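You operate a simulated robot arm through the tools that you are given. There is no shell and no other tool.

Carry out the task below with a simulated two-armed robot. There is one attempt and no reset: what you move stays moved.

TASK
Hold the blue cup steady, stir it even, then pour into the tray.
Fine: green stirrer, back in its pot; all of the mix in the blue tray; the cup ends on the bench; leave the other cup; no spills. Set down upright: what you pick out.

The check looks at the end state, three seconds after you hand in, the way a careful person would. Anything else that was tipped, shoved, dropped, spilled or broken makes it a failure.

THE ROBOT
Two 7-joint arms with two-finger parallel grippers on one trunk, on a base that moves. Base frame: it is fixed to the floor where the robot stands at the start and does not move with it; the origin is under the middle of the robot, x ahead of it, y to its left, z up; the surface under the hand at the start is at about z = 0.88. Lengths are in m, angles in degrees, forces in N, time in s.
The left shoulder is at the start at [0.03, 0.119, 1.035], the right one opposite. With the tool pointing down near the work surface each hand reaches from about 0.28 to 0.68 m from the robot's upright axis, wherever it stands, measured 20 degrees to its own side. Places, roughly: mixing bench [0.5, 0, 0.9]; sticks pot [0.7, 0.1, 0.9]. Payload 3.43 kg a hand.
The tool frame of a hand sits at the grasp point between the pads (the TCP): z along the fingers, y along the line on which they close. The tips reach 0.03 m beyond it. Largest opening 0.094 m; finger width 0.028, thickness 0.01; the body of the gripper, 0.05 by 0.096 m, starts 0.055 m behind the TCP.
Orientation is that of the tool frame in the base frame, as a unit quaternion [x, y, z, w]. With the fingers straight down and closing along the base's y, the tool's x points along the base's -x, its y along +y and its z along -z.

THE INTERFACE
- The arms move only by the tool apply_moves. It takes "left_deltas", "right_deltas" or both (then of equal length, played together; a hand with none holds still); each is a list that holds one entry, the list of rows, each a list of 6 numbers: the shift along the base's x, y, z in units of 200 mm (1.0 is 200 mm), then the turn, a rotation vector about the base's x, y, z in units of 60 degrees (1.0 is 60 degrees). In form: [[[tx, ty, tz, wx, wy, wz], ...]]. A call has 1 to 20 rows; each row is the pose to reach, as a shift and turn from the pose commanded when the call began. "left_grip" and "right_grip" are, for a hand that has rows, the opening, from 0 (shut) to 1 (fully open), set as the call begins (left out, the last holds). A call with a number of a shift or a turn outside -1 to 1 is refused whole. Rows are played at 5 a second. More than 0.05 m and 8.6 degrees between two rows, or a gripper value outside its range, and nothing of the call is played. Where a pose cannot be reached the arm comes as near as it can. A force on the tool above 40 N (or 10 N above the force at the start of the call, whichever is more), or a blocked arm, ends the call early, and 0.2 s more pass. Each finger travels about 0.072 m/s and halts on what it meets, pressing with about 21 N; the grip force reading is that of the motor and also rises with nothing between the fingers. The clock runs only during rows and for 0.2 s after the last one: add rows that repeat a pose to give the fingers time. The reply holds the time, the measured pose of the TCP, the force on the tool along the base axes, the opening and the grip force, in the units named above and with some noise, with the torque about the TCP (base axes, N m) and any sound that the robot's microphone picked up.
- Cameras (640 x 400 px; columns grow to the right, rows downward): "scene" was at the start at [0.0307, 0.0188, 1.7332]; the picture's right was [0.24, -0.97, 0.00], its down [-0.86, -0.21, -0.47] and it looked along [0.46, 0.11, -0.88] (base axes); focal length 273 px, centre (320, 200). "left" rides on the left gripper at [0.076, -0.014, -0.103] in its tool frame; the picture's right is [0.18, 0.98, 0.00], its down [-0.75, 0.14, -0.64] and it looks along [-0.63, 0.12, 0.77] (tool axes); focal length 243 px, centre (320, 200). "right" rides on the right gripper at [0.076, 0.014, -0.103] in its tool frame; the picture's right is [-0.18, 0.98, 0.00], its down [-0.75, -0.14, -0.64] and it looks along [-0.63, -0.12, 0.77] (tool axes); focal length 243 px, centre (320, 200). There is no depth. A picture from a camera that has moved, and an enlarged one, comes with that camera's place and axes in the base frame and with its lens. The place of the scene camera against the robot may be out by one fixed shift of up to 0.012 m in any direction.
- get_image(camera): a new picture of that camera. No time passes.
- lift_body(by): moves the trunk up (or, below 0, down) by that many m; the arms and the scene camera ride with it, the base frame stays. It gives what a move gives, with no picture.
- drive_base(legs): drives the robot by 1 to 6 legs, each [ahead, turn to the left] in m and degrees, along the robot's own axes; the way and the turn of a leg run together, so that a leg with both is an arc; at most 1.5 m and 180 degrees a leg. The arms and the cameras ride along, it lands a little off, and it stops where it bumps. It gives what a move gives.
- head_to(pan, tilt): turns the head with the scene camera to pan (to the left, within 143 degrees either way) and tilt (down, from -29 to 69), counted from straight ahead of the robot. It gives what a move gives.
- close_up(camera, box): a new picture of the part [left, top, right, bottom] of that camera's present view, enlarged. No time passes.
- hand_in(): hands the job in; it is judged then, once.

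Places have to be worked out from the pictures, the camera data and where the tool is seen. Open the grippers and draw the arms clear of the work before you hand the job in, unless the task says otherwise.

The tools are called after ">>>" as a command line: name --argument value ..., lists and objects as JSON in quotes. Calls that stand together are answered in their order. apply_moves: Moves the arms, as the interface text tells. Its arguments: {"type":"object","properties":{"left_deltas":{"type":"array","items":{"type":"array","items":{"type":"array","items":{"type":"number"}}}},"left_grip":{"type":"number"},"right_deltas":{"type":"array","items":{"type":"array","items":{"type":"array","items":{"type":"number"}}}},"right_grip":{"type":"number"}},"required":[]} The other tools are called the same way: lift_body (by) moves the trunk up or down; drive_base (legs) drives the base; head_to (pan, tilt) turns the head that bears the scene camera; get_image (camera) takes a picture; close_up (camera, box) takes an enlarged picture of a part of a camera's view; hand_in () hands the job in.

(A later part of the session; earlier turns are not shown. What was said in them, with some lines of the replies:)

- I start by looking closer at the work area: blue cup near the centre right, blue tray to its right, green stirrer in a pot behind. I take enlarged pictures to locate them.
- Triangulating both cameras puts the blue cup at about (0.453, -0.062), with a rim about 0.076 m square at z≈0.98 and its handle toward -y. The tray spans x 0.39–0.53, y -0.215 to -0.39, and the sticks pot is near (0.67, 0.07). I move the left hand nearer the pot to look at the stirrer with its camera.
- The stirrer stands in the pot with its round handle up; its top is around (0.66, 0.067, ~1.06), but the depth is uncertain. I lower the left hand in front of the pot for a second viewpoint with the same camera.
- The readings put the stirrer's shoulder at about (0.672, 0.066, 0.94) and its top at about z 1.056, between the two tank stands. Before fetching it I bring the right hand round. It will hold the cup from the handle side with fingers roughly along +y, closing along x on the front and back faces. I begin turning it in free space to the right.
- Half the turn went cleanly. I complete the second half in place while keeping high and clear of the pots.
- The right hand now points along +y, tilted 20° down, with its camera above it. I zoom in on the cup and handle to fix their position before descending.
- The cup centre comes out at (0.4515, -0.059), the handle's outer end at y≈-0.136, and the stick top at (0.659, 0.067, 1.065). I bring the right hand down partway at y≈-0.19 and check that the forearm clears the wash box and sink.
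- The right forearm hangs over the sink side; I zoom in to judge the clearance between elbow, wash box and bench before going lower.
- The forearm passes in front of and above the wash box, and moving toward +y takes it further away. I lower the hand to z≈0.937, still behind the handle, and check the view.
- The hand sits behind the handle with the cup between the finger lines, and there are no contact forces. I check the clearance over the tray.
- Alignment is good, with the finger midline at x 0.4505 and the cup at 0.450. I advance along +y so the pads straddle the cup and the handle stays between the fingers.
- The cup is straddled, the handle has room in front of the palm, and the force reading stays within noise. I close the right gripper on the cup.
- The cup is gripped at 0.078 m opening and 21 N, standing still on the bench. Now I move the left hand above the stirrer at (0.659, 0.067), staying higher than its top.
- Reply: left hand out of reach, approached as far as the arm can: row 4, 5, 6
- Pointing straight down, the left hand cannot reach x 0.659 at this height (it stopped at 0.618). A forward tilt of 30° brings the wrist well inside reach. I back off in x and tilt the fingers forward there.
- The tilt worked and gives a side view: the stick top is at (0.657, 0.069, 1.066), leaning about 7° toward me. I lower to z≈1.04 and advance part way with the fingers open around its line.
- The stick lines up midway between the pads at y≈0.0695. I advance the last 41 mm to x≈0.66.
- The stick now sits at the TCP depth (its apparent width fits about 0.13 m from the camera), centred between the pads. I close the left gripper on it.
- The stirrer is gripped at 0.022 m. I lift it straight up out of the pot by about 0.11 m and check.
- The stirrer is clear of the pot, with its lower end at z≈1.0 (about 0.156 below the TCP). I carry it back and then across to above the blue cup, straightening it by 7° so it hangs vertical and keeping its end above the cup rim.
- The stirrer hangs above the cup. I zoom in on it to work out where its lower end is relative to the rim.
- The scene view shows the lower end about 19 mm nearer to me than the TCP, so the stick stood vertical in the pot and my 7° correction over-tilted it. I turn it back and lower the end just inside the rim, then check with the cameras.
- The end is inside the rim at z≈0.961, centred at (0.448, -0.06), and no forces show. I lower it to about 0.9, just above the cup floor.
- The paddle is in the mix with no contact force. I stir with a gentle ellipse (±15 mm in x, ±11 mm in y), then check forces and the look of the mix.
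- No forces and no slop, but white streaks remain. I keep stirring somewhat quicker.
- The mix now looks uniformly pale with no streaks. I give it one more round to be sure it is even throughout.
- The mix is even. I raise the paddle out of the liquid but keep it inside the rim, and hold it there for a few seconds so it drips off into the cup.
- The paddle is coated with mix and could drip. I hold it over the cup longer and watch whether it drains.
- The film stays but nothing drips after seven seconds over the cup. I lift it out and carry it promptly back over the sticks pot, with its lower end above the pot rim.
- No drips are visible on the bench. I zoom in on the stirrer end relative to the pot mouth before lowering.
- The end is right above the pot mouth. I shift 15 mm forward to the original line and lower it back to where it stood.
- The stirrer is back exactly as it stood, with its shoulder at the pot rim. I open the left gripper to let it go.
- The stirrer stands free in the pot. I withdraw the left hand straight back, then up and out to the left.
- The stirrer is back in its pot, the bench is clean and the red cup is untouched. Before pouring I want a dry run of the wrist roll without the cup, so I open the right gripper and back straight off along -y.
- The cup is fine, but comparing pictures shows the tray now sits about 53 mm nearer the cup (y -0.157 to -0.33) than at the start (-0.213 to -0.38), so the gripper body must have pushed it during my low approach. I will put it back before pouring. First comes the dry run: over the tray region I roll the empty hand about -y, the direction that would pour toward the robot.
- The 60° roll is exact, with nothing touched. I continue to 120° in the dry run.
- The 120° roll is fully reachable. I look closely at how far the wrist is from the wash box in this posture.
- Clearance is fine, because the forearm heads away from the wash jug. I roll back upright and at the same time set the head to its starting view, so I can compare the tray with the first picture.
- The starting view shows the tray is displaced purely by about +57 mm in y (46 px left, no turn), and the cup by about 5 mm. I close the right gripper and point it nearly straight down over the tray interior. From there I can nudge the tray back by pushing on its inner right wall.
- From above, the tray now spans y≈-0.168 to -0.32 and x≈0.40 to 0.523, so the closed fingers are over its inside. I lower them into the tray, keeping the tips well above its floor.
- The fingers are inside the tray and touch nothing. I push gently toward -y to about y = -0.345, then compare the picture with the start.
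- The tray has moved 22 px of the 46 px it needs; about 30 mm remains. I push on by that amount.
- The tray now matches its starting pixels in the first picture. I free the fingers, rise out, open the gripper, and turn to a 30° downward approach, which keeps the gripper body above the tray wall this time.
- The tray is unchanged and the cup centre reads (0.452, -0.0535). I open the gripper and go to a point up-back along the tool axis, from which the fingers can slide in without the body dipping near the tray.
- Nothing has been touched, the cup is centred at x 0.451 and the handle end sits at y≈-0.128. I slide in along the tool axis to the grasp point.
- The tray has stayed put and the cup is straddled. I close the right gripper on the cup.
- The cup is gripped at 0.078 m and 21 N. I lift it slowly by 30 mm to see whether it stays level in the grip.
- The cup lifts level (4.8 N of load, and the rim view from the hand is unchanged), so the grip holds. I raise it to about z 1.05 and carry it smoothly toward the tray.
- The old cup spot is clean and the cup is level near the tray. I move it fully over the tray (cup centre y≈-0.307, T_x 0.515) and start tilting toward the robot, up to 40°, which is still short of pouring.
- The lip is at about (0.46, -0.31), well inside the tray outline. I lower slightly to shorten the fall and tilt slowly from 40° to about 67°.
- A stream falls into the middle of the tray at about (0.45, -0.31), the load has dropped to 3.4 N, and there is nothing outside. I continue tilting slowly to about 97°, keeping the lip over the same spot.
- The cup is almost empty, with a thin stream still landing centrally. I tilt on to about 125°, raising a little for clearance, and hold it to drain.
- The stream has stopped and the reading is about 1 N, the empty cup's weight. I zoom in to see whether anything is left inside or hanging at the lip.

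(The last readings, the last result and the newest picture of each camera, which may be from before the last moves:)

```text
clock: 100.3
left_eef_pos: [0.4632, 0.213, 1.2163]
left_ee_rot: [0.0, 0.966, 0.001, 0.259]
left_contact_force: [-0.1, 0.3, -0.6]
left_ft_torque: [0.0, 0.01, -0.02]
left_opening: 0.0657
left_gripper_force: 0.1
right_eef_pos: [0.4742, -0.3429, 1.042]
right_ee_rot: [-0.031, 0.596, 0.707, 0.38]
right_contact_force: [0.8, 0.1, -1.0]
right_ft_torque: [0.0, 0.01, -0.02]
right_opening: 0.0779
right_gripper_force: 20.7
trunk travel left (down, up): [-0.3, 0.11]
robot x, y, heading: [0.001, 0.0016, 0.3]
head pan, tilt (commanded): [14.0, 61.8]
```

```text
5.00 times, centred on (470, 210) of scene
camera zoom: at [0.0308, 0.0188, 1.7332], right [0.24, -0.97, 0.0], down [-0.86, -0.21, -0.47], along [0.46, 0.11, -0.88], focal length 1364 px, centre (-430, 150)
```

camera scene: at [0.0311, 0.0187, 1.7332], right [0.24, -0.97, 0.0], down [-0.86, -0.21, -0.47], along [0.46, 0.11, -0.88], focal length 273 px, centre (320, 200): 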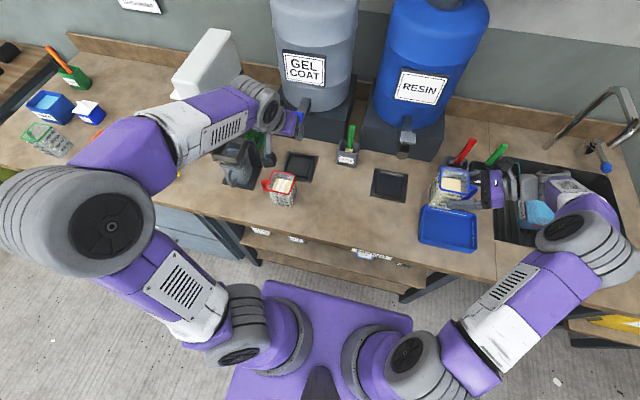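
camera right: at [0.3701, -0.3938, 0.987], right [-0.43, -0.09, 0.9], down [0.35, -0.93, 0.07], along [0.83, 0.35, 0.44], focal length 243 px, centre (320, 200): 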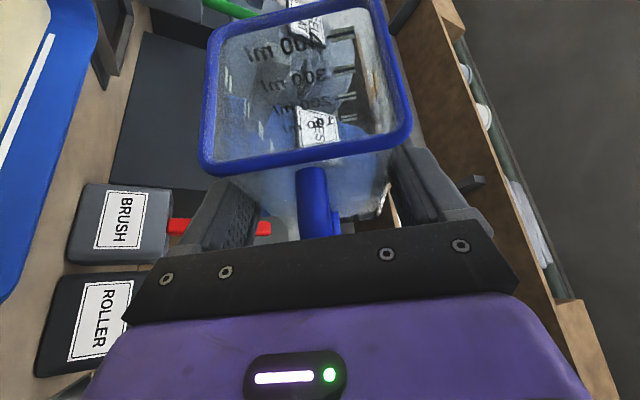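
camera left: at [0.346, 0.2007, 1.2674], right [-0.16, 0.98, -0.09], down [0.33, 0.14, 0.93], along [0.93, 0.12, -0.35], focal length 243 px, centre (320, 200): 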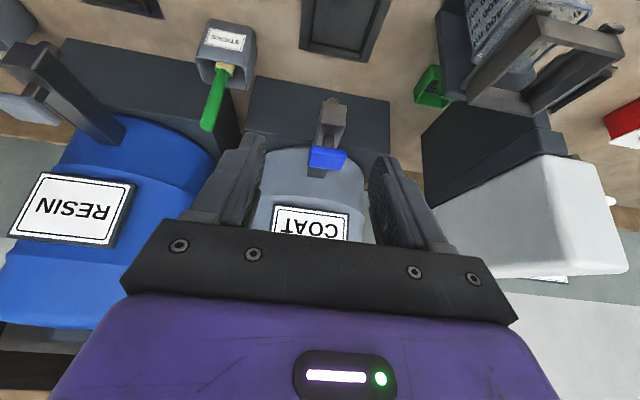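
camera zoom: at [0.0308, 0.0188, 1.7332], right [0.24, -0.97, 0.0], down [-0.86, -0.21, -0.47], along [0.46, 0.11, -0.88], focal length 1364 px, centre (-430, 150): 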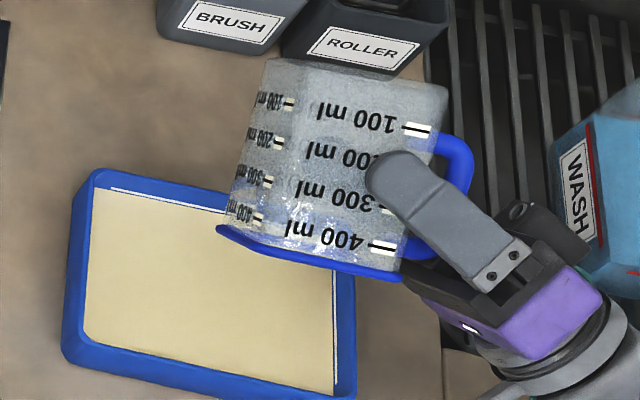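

The cup is empty and clear. I tip a little further to 135° and hold for three more seconds so the last drops fall into the tray.

>>> apply_moves --right_deltas '[[[-0.01, 0, 0.02, 0, -0.05, 0], [-0.02, 0, 0.04, 0, -0.1, 0], [-0.03, 0, 0.06, 0, -0.167, 0], [-0.03, 0, 0.06, 0, -0.167, 0], [-0.03, 0, 0.06, 0, -0.167, 0], [-0.03, 0, 0.06, 0, -0.167, 0], [-0.03, 0, 0.06, 0, -0.167, 0], [-0.03, 0, 0.06, 0, -0.167, 0], [-0.03, 0, 0.06, 0, -0.167, 0], [-0.03, 0, 0.06, 0, -0.167, 0], [-0.03, 0, 0.06, 0, -0.167, 0], [-0.03, 0, 0.06, 0, -0.167, 0], [-0.03, 0, 0.06, 0, -0.167, 0], [-0.03, 0, 0.06, 0, -0.167, 0], [-0.03, 0, 0.06, 0, -0.167, 0], [-0.03, 0, 0.06, 0, -0.167, 0], [-0.03, 0, 0.06, 0, -0.167, 0], [-0.03, 0, 0.06, 0, -0.167, 0]]]'

>>> close_up --camera "scene" --box '[380, 130, 580, 270]'

```text
clock: 104.1
left_eef_pos: [0.4634, 0.2143, 1.2178]
left_ee_rot: [0.0, 0.966, 0.0, 0.259]
left_contact_force: [-0.1, 0.9, 0.0]
left_ft_torque: [-0.02, 0.02, 0.01]
left_opening: 0.0657
left_gripper_force: 0.1
right_eef_pos: [0.4691, -0.3422, 1.0549]
right_ee_rot: [-0.093, 0.561, 0.701, 0.43]
right_contact_force: [-0.7, 0.7, -0.4]
right_ft_torque: [-0.01, 0.02, 0.01]
right_opening: 0.0779
right_gripper_force: 21.1
trunk travel left (down, up): [-0.3, 0.11]
robot x, y, heading: [0.0001, 0.0014, 0.0]
head pan, tilt (commanded): [14.0, 61.8]
```

```text
2.86 times, centred on (480, 200) of scene
camera zoom: at [0.0308, 0.0188, 1.7332], right [0.24, -0.97, 0.0], down [-0.86, -0.21, -0.47], along [0.46, 0.11, -0.88], focal length 780 px, centre (-137, 200)
```

zoom: 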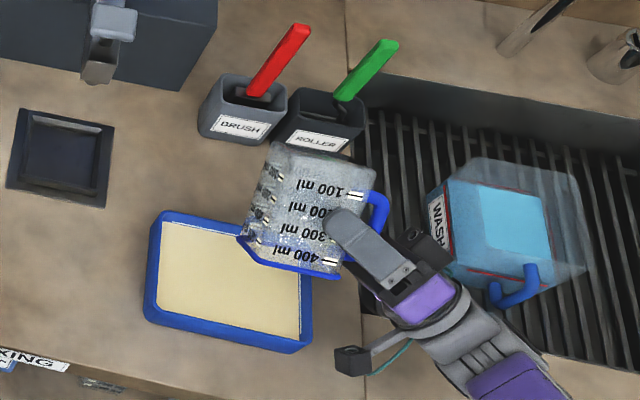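

The mix is all in the tray. I roll the cup back toward upright while still over the tray.

>>> apply_moves --right_deltas '[[[0, 0, 0, 0, 0.125, 0], [0, 0, 0, 0, 0.25, 0], [0, 0, 0, 0, 0.375, 0], [0.02, 0, 0, 0, 0.5, 0], [0.04, 0, 0, 0, 0.625, 0], [0.06, 0, 0, 0, 0.75, 0], [0.08, 0, 0, 0, 0.875, 0], [0.1, 0, 0, 0, 1.0, 0]]]'

>>> apply_moves --right_deltas '[[[0.02, 0, 0, 0, 0.125, 0], [0.04, 0, 0, 0, 0.25, 0], [0.06, 0, 0, 0, 0.375, 0], [0.06, 0, 0, 0, 0.5, 0], [0.06, 0, 0, 0, 0.625, 0], [0.06, 0, 0, 0, 0.75, 0], [0.06, 0, 0, 0, 0.875, 0], [0.06, 0, 0, 0, 1.0, 0]]]'

>>> get_image --camera "right"

>>> close_up --camera "scene" --box '[380, 130, 580, 270]'

```text
clock: 105.9
left_eef_pos: [0.4636, 0.2137, 1.2173]
left_ee_rot: [0.0, 0.966, 0.0, 0.259]
left_contact_force: [0.0, 0.4, 0.0]
left_ft_torque: [0.0, 0.0, 0.0]
left_opening: 0.0658
left_gripper_force: 0.1
right_eef_pos: [0.4892, -0.3424, 1.055]
right_ee_rot: [0.272, 0.7, 0.654, 0.092]
right_contact_force: [0.8, -0.2, -0.8]
right_ft_torque: [-0.05, 0.01, -0.01]
right_opening: 0.0779
right_gripper_force: 21.0
trunk travel left (down, up): [-0.3, 0.11]
robot x, y, heading: [0.0014, 0.0003, 0.1]
head pan, tilt (commanded): [14.0, 61.8]
```

```text
clock: 107.7
left_eef_pos: [0.4636, 0.2156, 1.217]
left_ee_rot: [0.0, 0.966, 0.0, 0.259]
left_contact_force: [0.1, 0.2, 0.2]
left_ft_torque: [-0.03, 0.06, -0.02]
left_opening: 0.0659
left_gripper_force: 0.1
right_eef_pos: [0.5009, -0.3426, 1.0556]
right_ee_rot: [0.562, 0.653, 0.43, -0.27]
right_contact_force: [-0.9, -0.4, -0.3]
right_ft_torque: [-0.01, -0.01, 0.0]
right_opening: 0.0781
right_gripper_force: 21.5
trunk travel left (down, up): [-0.3, 0.11]
robot x, y, heading: [-0.0028, 0.0006, -0.1]
head pan, tilt (commanded): [14.0, 61.8]
```

```text
taken
camera right: at [0.484, -0.3935, 1.1722], right [0.99, -0.09, 0.1], down [-0.05, -0.93, -0.36], along [0.13, 0.35, -0.93], focal length 243 px, centre (320, 200)
```

right: 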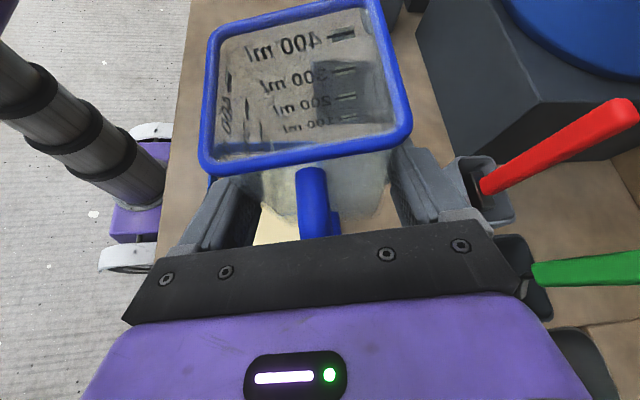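

```text
2.86 times, centred on (480, 200) of scene
camera zoom: at [0.0313, 0.0189, 1.7332], right [0.24, -0.97, 0.0], down [-0.86, -0.21, -0.47], along [0.46, 0.11, -0.88], focal length 780 px, centre (-137, 200)
```

zoom: 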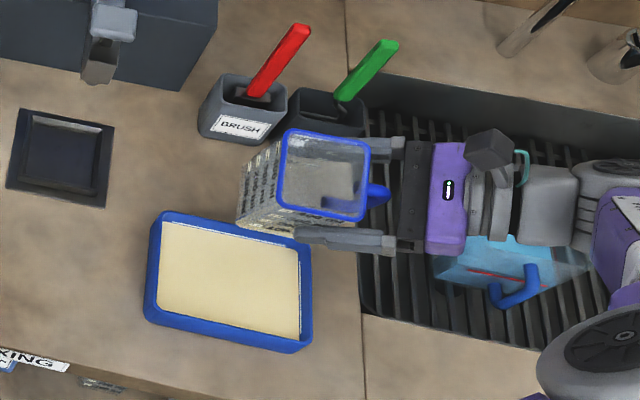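

The cup is empty and 15° from upright, still over the tray, with its place in the grip unchanged. I finish levelling it and start carrying it back to its old spot on the bench.

>>> apply_moves --right_deltas '[[[0, 0, 0, 0, 0.125, 0], [0, 0, 0, 0, 0.251, 0], [0, 0, 0, 0, 0.251, 0], [-0.02, 0.1, 0, 0, 0.251, 0], [-0.06, 0.25, 0, 0, 0.251, 0], [-0.1, 0.42, 0, 0, 0.251, 0], [-0.14, 0.6, 0, 0, 0.251, 0], [-0.18, 0.78, 0, 0, 0.251, 0], [-0.22, 0.92, 0, 0, 0.251, 0], [-0.242, 1.0, 0, 0, 0.251, 0]]]'

>>> apply_moves --right_deltas '[[[0, 0.1, 0, 0, 0, 0], [0, 0.2, 0, 0, 0, 0], [0, 0.253, -0.05, 0, 0, 0], [0, 0.253, -0.17, 0, 0, 0], [0, 0.253, -0.3, 0, 0, 0], [0, 0.253, -0.42, 0, 0, 0], [0, 0.253, -0.42, 0, 0, 0]]]'

>>> get_image --camera "right"

>>> close_up --camera "scene" --box '[320, 110, 520, 260]'

```text
clock: 109.9
left_eef_pos: [0.4632, 0.2137, 1.2176]
left_ee_rot: [-0.001, 0.966, 0.0, 0.259]
left_contact_force: [-0.2, 0.9, -0.1]
left_ft_torque: [-0.03, -0.01, -0.01]
left_opening: 0.0656
left_gripper_force: 0.0
right_eef_pos: [0.4537, -0.1436, 1.0559]
right_ee_rot: [0.613, 0.612, 0.354, -0.354]
right_contact_force: [0.2, -0.4, -0.8]
right_ft_torque: [-0.03, 0.01, 0.01]
right_opening: 0.0778
right_gripper_force: 21.0
trunk travel left (down, up): [-0.3, 0.11]
robot x, y, heading: [-0.0005, 0.0022, -0.2]
head pan, tilt (commanded): [14.0, 61.8]
```

```text
clock: 111.5
left_eef_pos: [0.4638, 0.2141, 1.218]
left_ee_rot: [0.0, 0.966, 0.001, 0.258]
left_contact_force: [0.2, -0.5, -0.6]
left_ft_torque: [-0.01, -0.01, 0.03]
left_opening: 0.0661
left_gripper_force: 0.0
right_eef_pos: [0.4537, -0.0924, 0.9702]
right_ee_rot: [0.612, 0.612, 0.354, -0.353]
right_contact_force: [0.2, -0.2, -1.4]
right_ft_torque: [0.02, -0.03, -0.02]
right_opening: 0.0782
right_gripper_force: 21.3
trunk travel left (down, up): [-0.3, 0.11]
robot x, y, heading: [-0.0021, 0.0015, 0.2]
head pan, tilt (commanded): [14.0, 61.8]
```

```text
taken
camera right: at [0.4668, -0.1431, 1.0875], right [0.98, -0.09, -0.16], down [-0.14, -0.93, -0.33], along [-0.12, 0.35, -0.93], focal length 243 px, centre (320, 200)
```

right: 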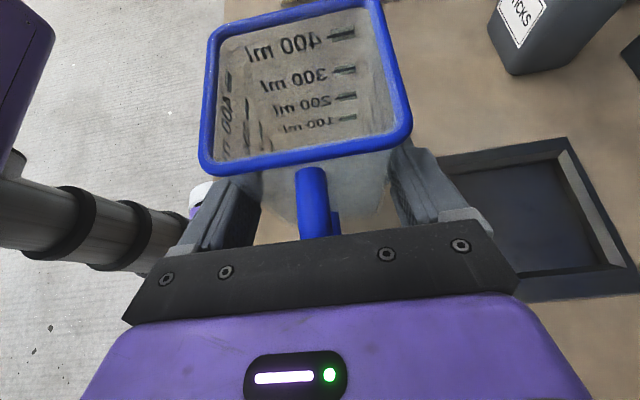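

```text
2.67 times, centred on (420, 185) of scene
camera zoom: at [0.0305, 0.019, 1.7332], right [0.24, -0.97, 0.0], down [-0.85, -0.21, -0.47], along [0.46, 0.11, -0.88], focal length 728 px, centre (53, 240)
```

zoom: 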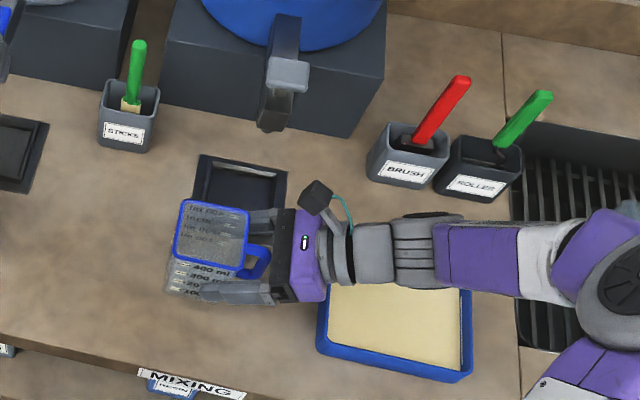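

The empty cup is level above its old place and the bench is clean. I lower it gently the last 29 mm.

>>> apply_moves --right_deltas '[[[0, 0, -0.04, 0, 0, 0], [0, 0, -0.08, 0, 0, 0], [0, 0, -0.11, 0, 0, 0], [0, 0, -0.13, 0, 0, 0], [0, 0, -0.145, 0, 0, 0], [0, 0, -0.15, 0, 0, 0], [0, 0, -0.15, 0, 0, 0]]]'

>>> close_up --camera "scene" --box '[320, 110, 520, 260]'

```text
clock: 113.1
left_eef_pos: [0.464, 0.2137, 1.216]
left_ee_rot: [0.0, 0.966, 0.0, 0.259]
left_contact_force: [0.4, -0.4, 0.9]
left_ft_torque: [0.01, 0.02, 0.0]
left_opening: 0.066
left_gripper_force: 0.0
right_eef_pos: [0.4519, -0.0922, 0.9422]
right_ee_rot: [0.612, 0.612, 0.354, -0.354]
right_contact_force: [-0.3, -0.1, -1.3]
right_ft_torque: [-0.03, 0.01, -0.03]
right_opening: 0.0779
right_gripper_force: 21.0
trunk travel left (down, up): [-0.3, 0.11]
robot x, y, heading: [0.0014, -0.0001, 0.1]
head pan, tilt (commanded): [14.0, 61.8]
```

```text
2.67 times, centred on (420, 185) of scene
camera zoom: at [0.0308, 0.0188, 1.7332], right [0.24, -0.97, 0.0], down [-0.86, -0.21, -0.47], along [0.46, 0.11, -0.88], focal length 728 px, centre (53, 240)
```

zoom: 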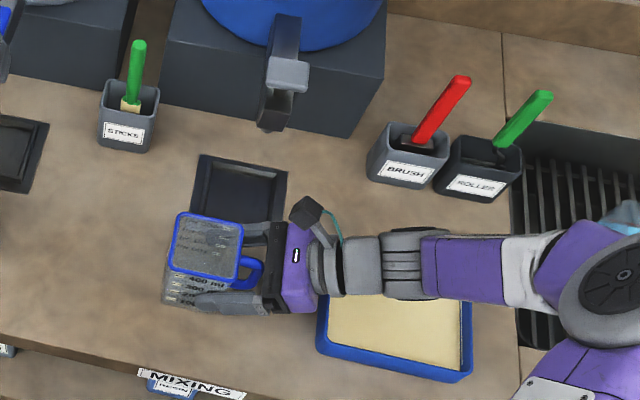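

The load still reads about 1.3 N, so the cup hangs a couple of millimetres up. I ease down in 1 mm steps to contact.

>>> apply_moves --right_deltas '[[[0, 0, -0.005, 0, 0, 0], [0, 0, -0.01, 0, 0, 0], [0, 0, -0.015, 0, 0, 0], [0, 0, -0.015, 0, 0, 0], [0, 0, -0.015, 0, 0, 0]]]'

```text
clock: 114.3
left_eef_pos: [0.463, 0.2134, 1.2178]
left_ee_rot: [0.0, 0.966, 0.0, 0.26]
left_contact_force: [0.7, 0.2, 0.6]
left_ft_torque: [-0.01, -0.03, 0.04]
left_opening: 0.066
left_gripper_force: 0.1
right_eef_pos: [0.4524, -0.0918, 0.9403]
right_ee_rot: [0.611, 0.613, 0.355, -0.353]
right_contact_force: [1.7, -2.5, 18.2]
right_ft_torque: [-0.24, 0.03, 0.01]
right_opening: 0.0779
right_gripper_force: 21.1
trunk travel left (down, up): [-0.3, 0.11]
robot x, y, heading: [-0.0019, 0.0005, 0.0]
head pan, tilt (commanded): [14.0, 61.8]
```

It is now on the bench and pressing with 18 N. I ease back up by 1 mm to unload it before letting go.

>>> apply_moves --right_deltas '[[[0, 0, 0.003, 0, 0, 0], [0, 0, 0.005, 0, 0, 0], [0, 0, 0.005, 0, 0, 0]]]'

```text
clock: 115.1
left_eef_pos: [0.4623, 0.2148, 1.2163]
left_ee_rot: [0.001, 0.966, 0.0, 0.259]
left_contact_force: [-0.2, 0.0, 0.5]
left_ft_torque: [0.02, -0.01, 0.0]
left_opening: 0.0658
left_gripper_force: 0.1
right_eef_pos: [0.4516, -0.0921, 0.9395]
right_ee_rot: [0.611, 0.613, 0.354, -0.354]
right_contact_force: [3.8, 2.4, 17.6]
right_ft_torque: [0.13, -0.08, -0.02]
right_opening: 0.078
right_gripper_force: 20.8
trunk travel left (down, up): [-0.3, 0.11]
robot x, y, heading: [0.0011, -0.0031, -0.1]
head pan, tilt (commanded): [14.0, 61.8]
```

It still presses with 17 N, so I raise in further small steps.

>>> apply_moves --right_deltas '[[[0, 0, 0.003, 0, 0, 0], [0, 0, 0.006, 0, 0, 0], [0, 0, 0.006, 0, 0, 0]]]'

```text
clock: 115.9
left_eef_pos: [0.4627, 0.2142, 1.2179]
left_ee_rot: [0.0, 0.966, 0.0, 0.259]
left_contact_force: [-0.7, 0.9, -0.5]
left_ft_torque: [0.02, 0.02, 0.0]
left_opening: 0.066
left_gripper_force: 0.0
right_eef_pos: [0.4497, -0.0905, 0.9404]
right_ee_rot: [0.613, 0.613, 0.352, -0.353]
right_contact_force: [-0.1, 2.1, 5.9]
right_ft_torque: [0.23, -0.21, 0.05]
right_opening: 0.078
right_gripper_force: 20.5
trunk travel left (down, up): [-0.3, 0.11]
robot x, y, heading: [-0.0033, -0.0011, 0.2]
head pan, tilt (commanded): [14.0, 61.8]
```

The press is down to about 6 N, with the cup on the bench. I open the gripper now.

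>>> apply_moves --right_deltas '[[[0, 0, 0.002, 0, 0, 0], [0, 0, 0.002, 0, 0, 0], [0, 0, 0.002, 0, 0, 0], [0, 0, 0.002, 0, 0, 0], [0, 0, 0.002, 0, 0, 0]]]' --right_grip 1.0

>>> get_image --camera "right"

>>> close_up --camera "scene" --box '[320, 110, 520, 260]'

```text
clock: 117.1
left_eef_pos: [0.463, 0.2142, 1.2166]
left_ee_rot: [0.0, 0.966, 0.0, 0.259]
left_contact_force: [0.0, 0.4, -0.4]
left_ft_torque: [-0.03, 0.0, -0.03]
left_opening: 0.0658
left_gripper_force: 0.1
right_eef_pos: [0.4514, -0.0917, 0.941]
right_ee_rot: [0.613, 0.612, 0.354, -0.353]
right_contact_force: [-0.5, -0.5, 0.7]
right_ft_torque: [-0.01, 0.0, 0.01]
right_opening: 0.0942
right_gripper_force: 0.1
trunk travel left (down, up): [-0.3, 0.11]
robot x, y, heading: [0.0001, -0.0017, 0.1]
head pan, tilt (commanded): [14.0, 61.8]
```

```text
taken
camera right: at [0.4665, -0.1432, 1.0582], right [0.98, -0.09, -0.16], down [-0.14, -0.93, -0.33], along [-0.12, 0.35, -0.93], focal length 243 px, centre (320, 200)
```

right: 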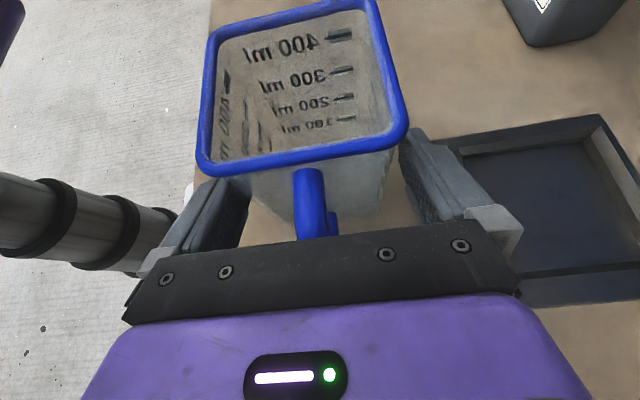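

```text
2.67 times, centred on (420, 185) of scene
camera zoom: at [0.0308, 0.0188, 1.7332], right [0.24, -0.97, 0.0], down [-0.86, -0.21, -0.47], along [0.46, 0.11, -0.88], focal length 728 px, centre (53, 240)
```

zoom: 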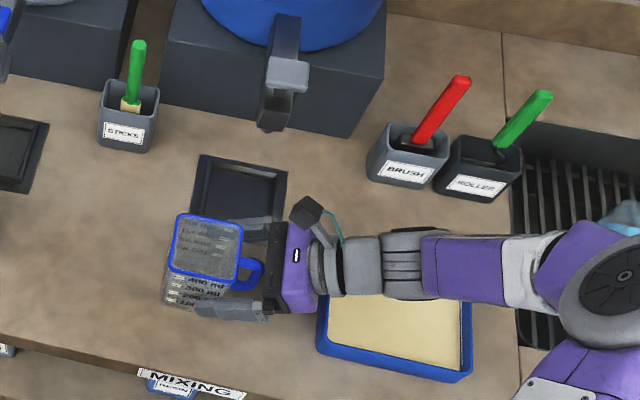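

The cup stands free and upright, and its rim is unchanged in view. I withdraw along the tool axis and then up and away.

>>> apply_moves --right_deltas '[[[0, -0.06, 0.035, 0, 0, 0], [0, -0.14, 0.081, 0, 0, 0], [0, -0.24, 0.139, 0, 0, 0], [0, -0.34, 0.197, 0, 0, 0], [0, -0.435, 0.252, 0, 0, 0], [0, -0.48, 0.4, 0, 0, 0], [0, -0.52, 0.6, 0, 0, 0], [-0.02, -0.58, 0.8, 0, 0, 0], [-0.04, -0.65, 1.0, 0, 0, 0], [-0.04, -0.65, 1.0, 0, 0, 0]]]'

>>> apply_moves --right_deltas '[[[-0.04, -0.1, 0.15, 0, 0, 0], [-0.08, -0.2, 0.3, 0, 0, 0], [-0.1, -0.3, 0.45, 0, 0, 0], [-0.1, -0.4, 0.6, 0, 0, 0]]]'

>>> close_up --camera "scene" --box '[320, 110, 520, 260]'

>>> get_image --camera "scene"

>>> get_image --camera "right"

```text
clock: 119.3
left_eef_pos: [0.4633, 0.2132, 1.2179]
left_ee_rot: [0.0, 0.966, 0.0, 0.259]
left_contact_force: [0.2, 0.7, 0.2]
left_ft_torque: [-0.01, -0.02, -0.01]
left_opening: 0.0655
left_gripper_force: 0.0
right_eef_pos: [0.4448, -0.2222, 1.1413]
right_ee_rot: [0.613, 0.612, 0.354, -0.353]
right_contact_force: [1.4, -0.3, -0.6]
right_ft_torque: [0.01, -0.04, 0.01]
right_opening: 0.0941
right_gripper_force: 0.1
trunk travel left (down, up): [-0.3, 0.11]
robot x, y, heading: [0.0009, -0.002, 0.0]
head pan, tilt (commanded): [14.0, 61.8]
```

```text
clock: 120.3
left_eef_pos: [0.4617, 0.215, 1.2167]
left_ee_rot: [0.0, 0.966, 0.0, 0.259]
left_contact_force: [-0.3, 0.2, -0.9]
left_ft_torque: [0.01, -0.01, 0.02]
left_opening: 0.0658
left_gripper_force: 0.0
right_eef_pos: [0.4226, -0.3011, 1.2622]
right_ee_rot: [0.613, 0.612, 0.354, -0.353]
right_contact_force: [-0.1, 0.2, -0.2]
right_ft_torque: [-0.01, 0.02, 0.01]
right_opening: 0.0942
right_gripper_force: 0.0
trunk travel left (down, up): [-0.3, 0.11]
robot x, y, heading: [0.0052, -0.0027, 0.2]
head pan, tilt (commanded): [14.0, 61.8]
```

```text
2.67 times, centred on (420, 185) of scene
camera zoom: at [0.0308, 0.0185, 1.7332], right [0.24, -0.97, 0.0], down [-0.86, -0.21, -0.47], along [0.46, 0.11, -0.88], focal length 728 px, centre (53, 240)
```

zoom: 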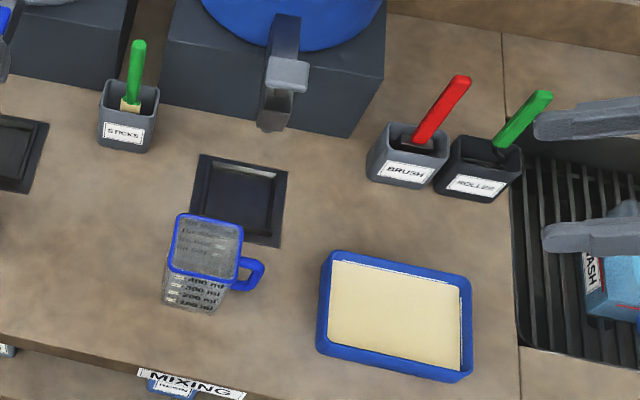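

```text
taken
camera scene: at [0.0308, 0.0185, 1.7332], right [0.24, -0.97, 0.0], down [-0.86, -0.21, -0.47], along [0.46, 0.11, -0.88], focal length 273 px, centre (320, 200)
```

scene: 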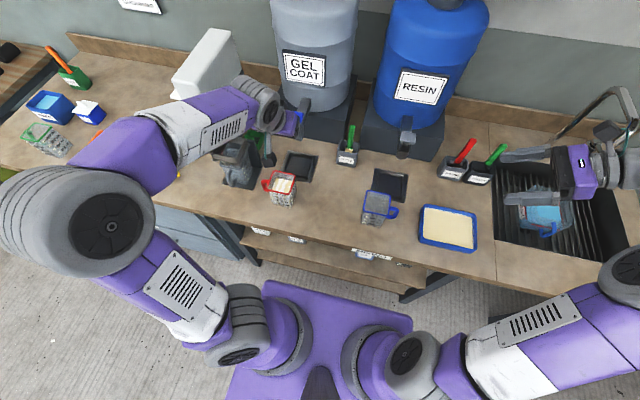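

```text
taken
camera right: at [0.4375, -0.3525, 1.3792], right [0.98, -0.09, -0.16], down [-0.14, -0.93, -0.33], along [-0.12, 0.35, -0.93], focal length 243 px, centre (320, 200)
```

right: 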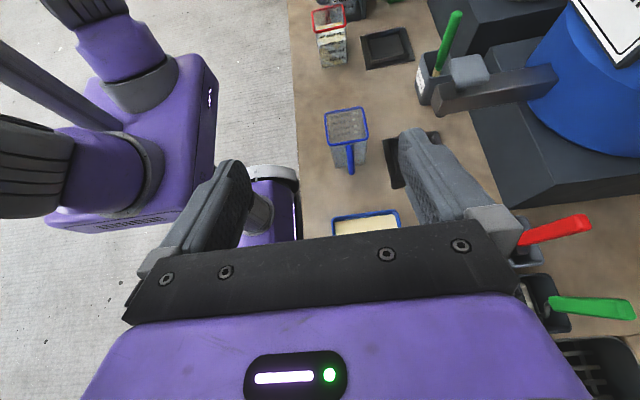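

Everything looks in order: the even mix fills the tray at its original spot, the empty cup is upright, and the stirrer is in its pot. I open the left gripper fully, draw the left arm back, and inspect the bench closely for drips.

>>> apply_moves --left_deltas '[[[-0.1, 0, 0.1, 0, 0, 0], [-0.2, 0, 0.2, 0, 0, 0], [-0.35, 0, 0.28, 0, 0, 0], [-0.45, 0, 0.3, 0, 0, 0], [-0.45, 0, 0.3, 0, 0, 0]]]' --left_grip 1.0

>>> close_up --camera "scene" --box '[330, 120, 430, 200]'

>>> close_up --camera "scene" --box '[340, 170, 490, 270]'

>>> close_up --camera "scene" --box '[220, 110, 370, 230]'

```text
clock: 121.5
left_eef_pos: [0.3713, 0.2137, 1.2778]
left_ee_rot: [0.001, 0.966, 0.0, 0.259]
left_contact_force: [0.5, 0.6, -0.7]
left_ft_torque: [-0.01, 0.03, 0.01]
left_opening: 0.0942
left_gripper_force: 0.1
right_eef_pos: [0.4247, -0.3006, 1.2625]
right_ee_rot: [0.613, 0.612, 0.353, -0.353]
right_contact_force: [0.6, -0.6, 0.5]
right_ft_torque: [0.0, 0.0, -0.02]
right_opening: 0.094
right_gripper_force: 0.0
trunk travel left (down, up): [-0.3, 0.11]
robot x, y, heading: [-0.0001, -0.0004, 0.0]
head pan, tilt (commanded): [14.0, 61.8]
```

```text
5.00 times, centred on (380, 160) of scene
camera zoom: at [0.0312, 0.0187, 1.7332], right [0.24, -0.97, 0.0], down [-0.86, -0.21, -0.47], along [0.46, 0.11, -0.88], focal length 1364 px, centre (20, 400)
```

zoom: 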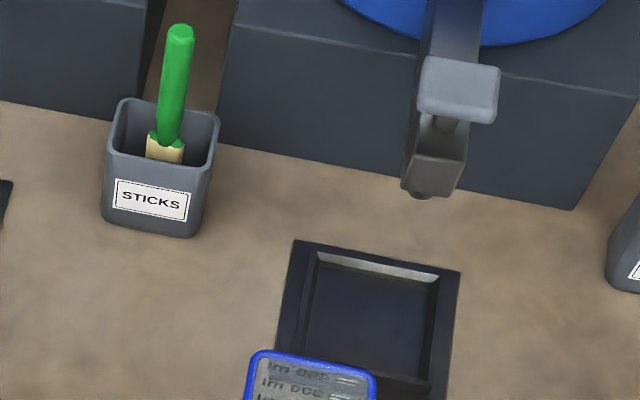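

```text
4.00 times, centred on (415, 220) of scene
camera zoom: at [0.0312, 0.0187, 1.7332], right [0.24, -0.97, 0.0], down [-0.86, -0.21, -0.47], along [0.46, 0.11, -0.88], focal length 1092 px, centre (-60, 120)
```

zoom: 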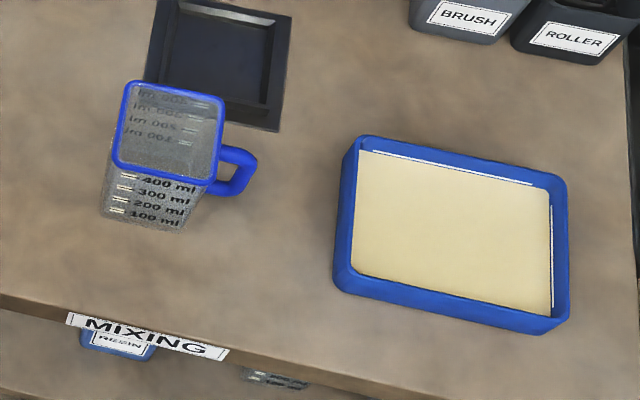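

```text
3.33 times, centred on (295, 170) of scene
camera zoom: at [0.0312, 0.0187, 1.7332], right [0.24, -0.97, 0.0], down [-0.86, -0.21, -0.47], along [0.46, 0.11, -0.88], focal length 910 px, centre (403, 300)
```

zoom: 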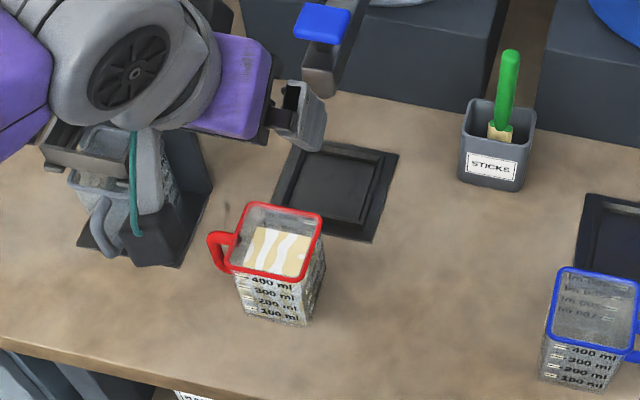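

The bench is clean, the red cup still holds its unmixed streaks untouched, the tray holds the even mix, the empty blue cup stands upright, and the stirrer is in its pot. Both grippers are open and clear, so I hand the job in.

>>> hand_in

```text
The job is handed in.
```

The mix is stirred even and all of it is in the blue tray. I handed the job in at about 122 s; no verdict came back.

- **Blue cup:** it is empty and stands upright on the bench, within a few millimetres of where it started.
- **Green stirrer:** it is back upright in the sticks pot. Its paddle still has a film of mix on it, but nothing dripped in the pictures I took on the way.
- **Tray:** I shoved it about 57 mm toward the cup on my first approach. I pushed it back before pouring, and its corners then matched the starting picture to within a pixel or two.
- **Red cup:** I did not touch it, and its contents are still streaked.
- **Spills:** I saw none in the close-ups of the bench at the end.

Both grippers are open and the arms are raised clear of the work.
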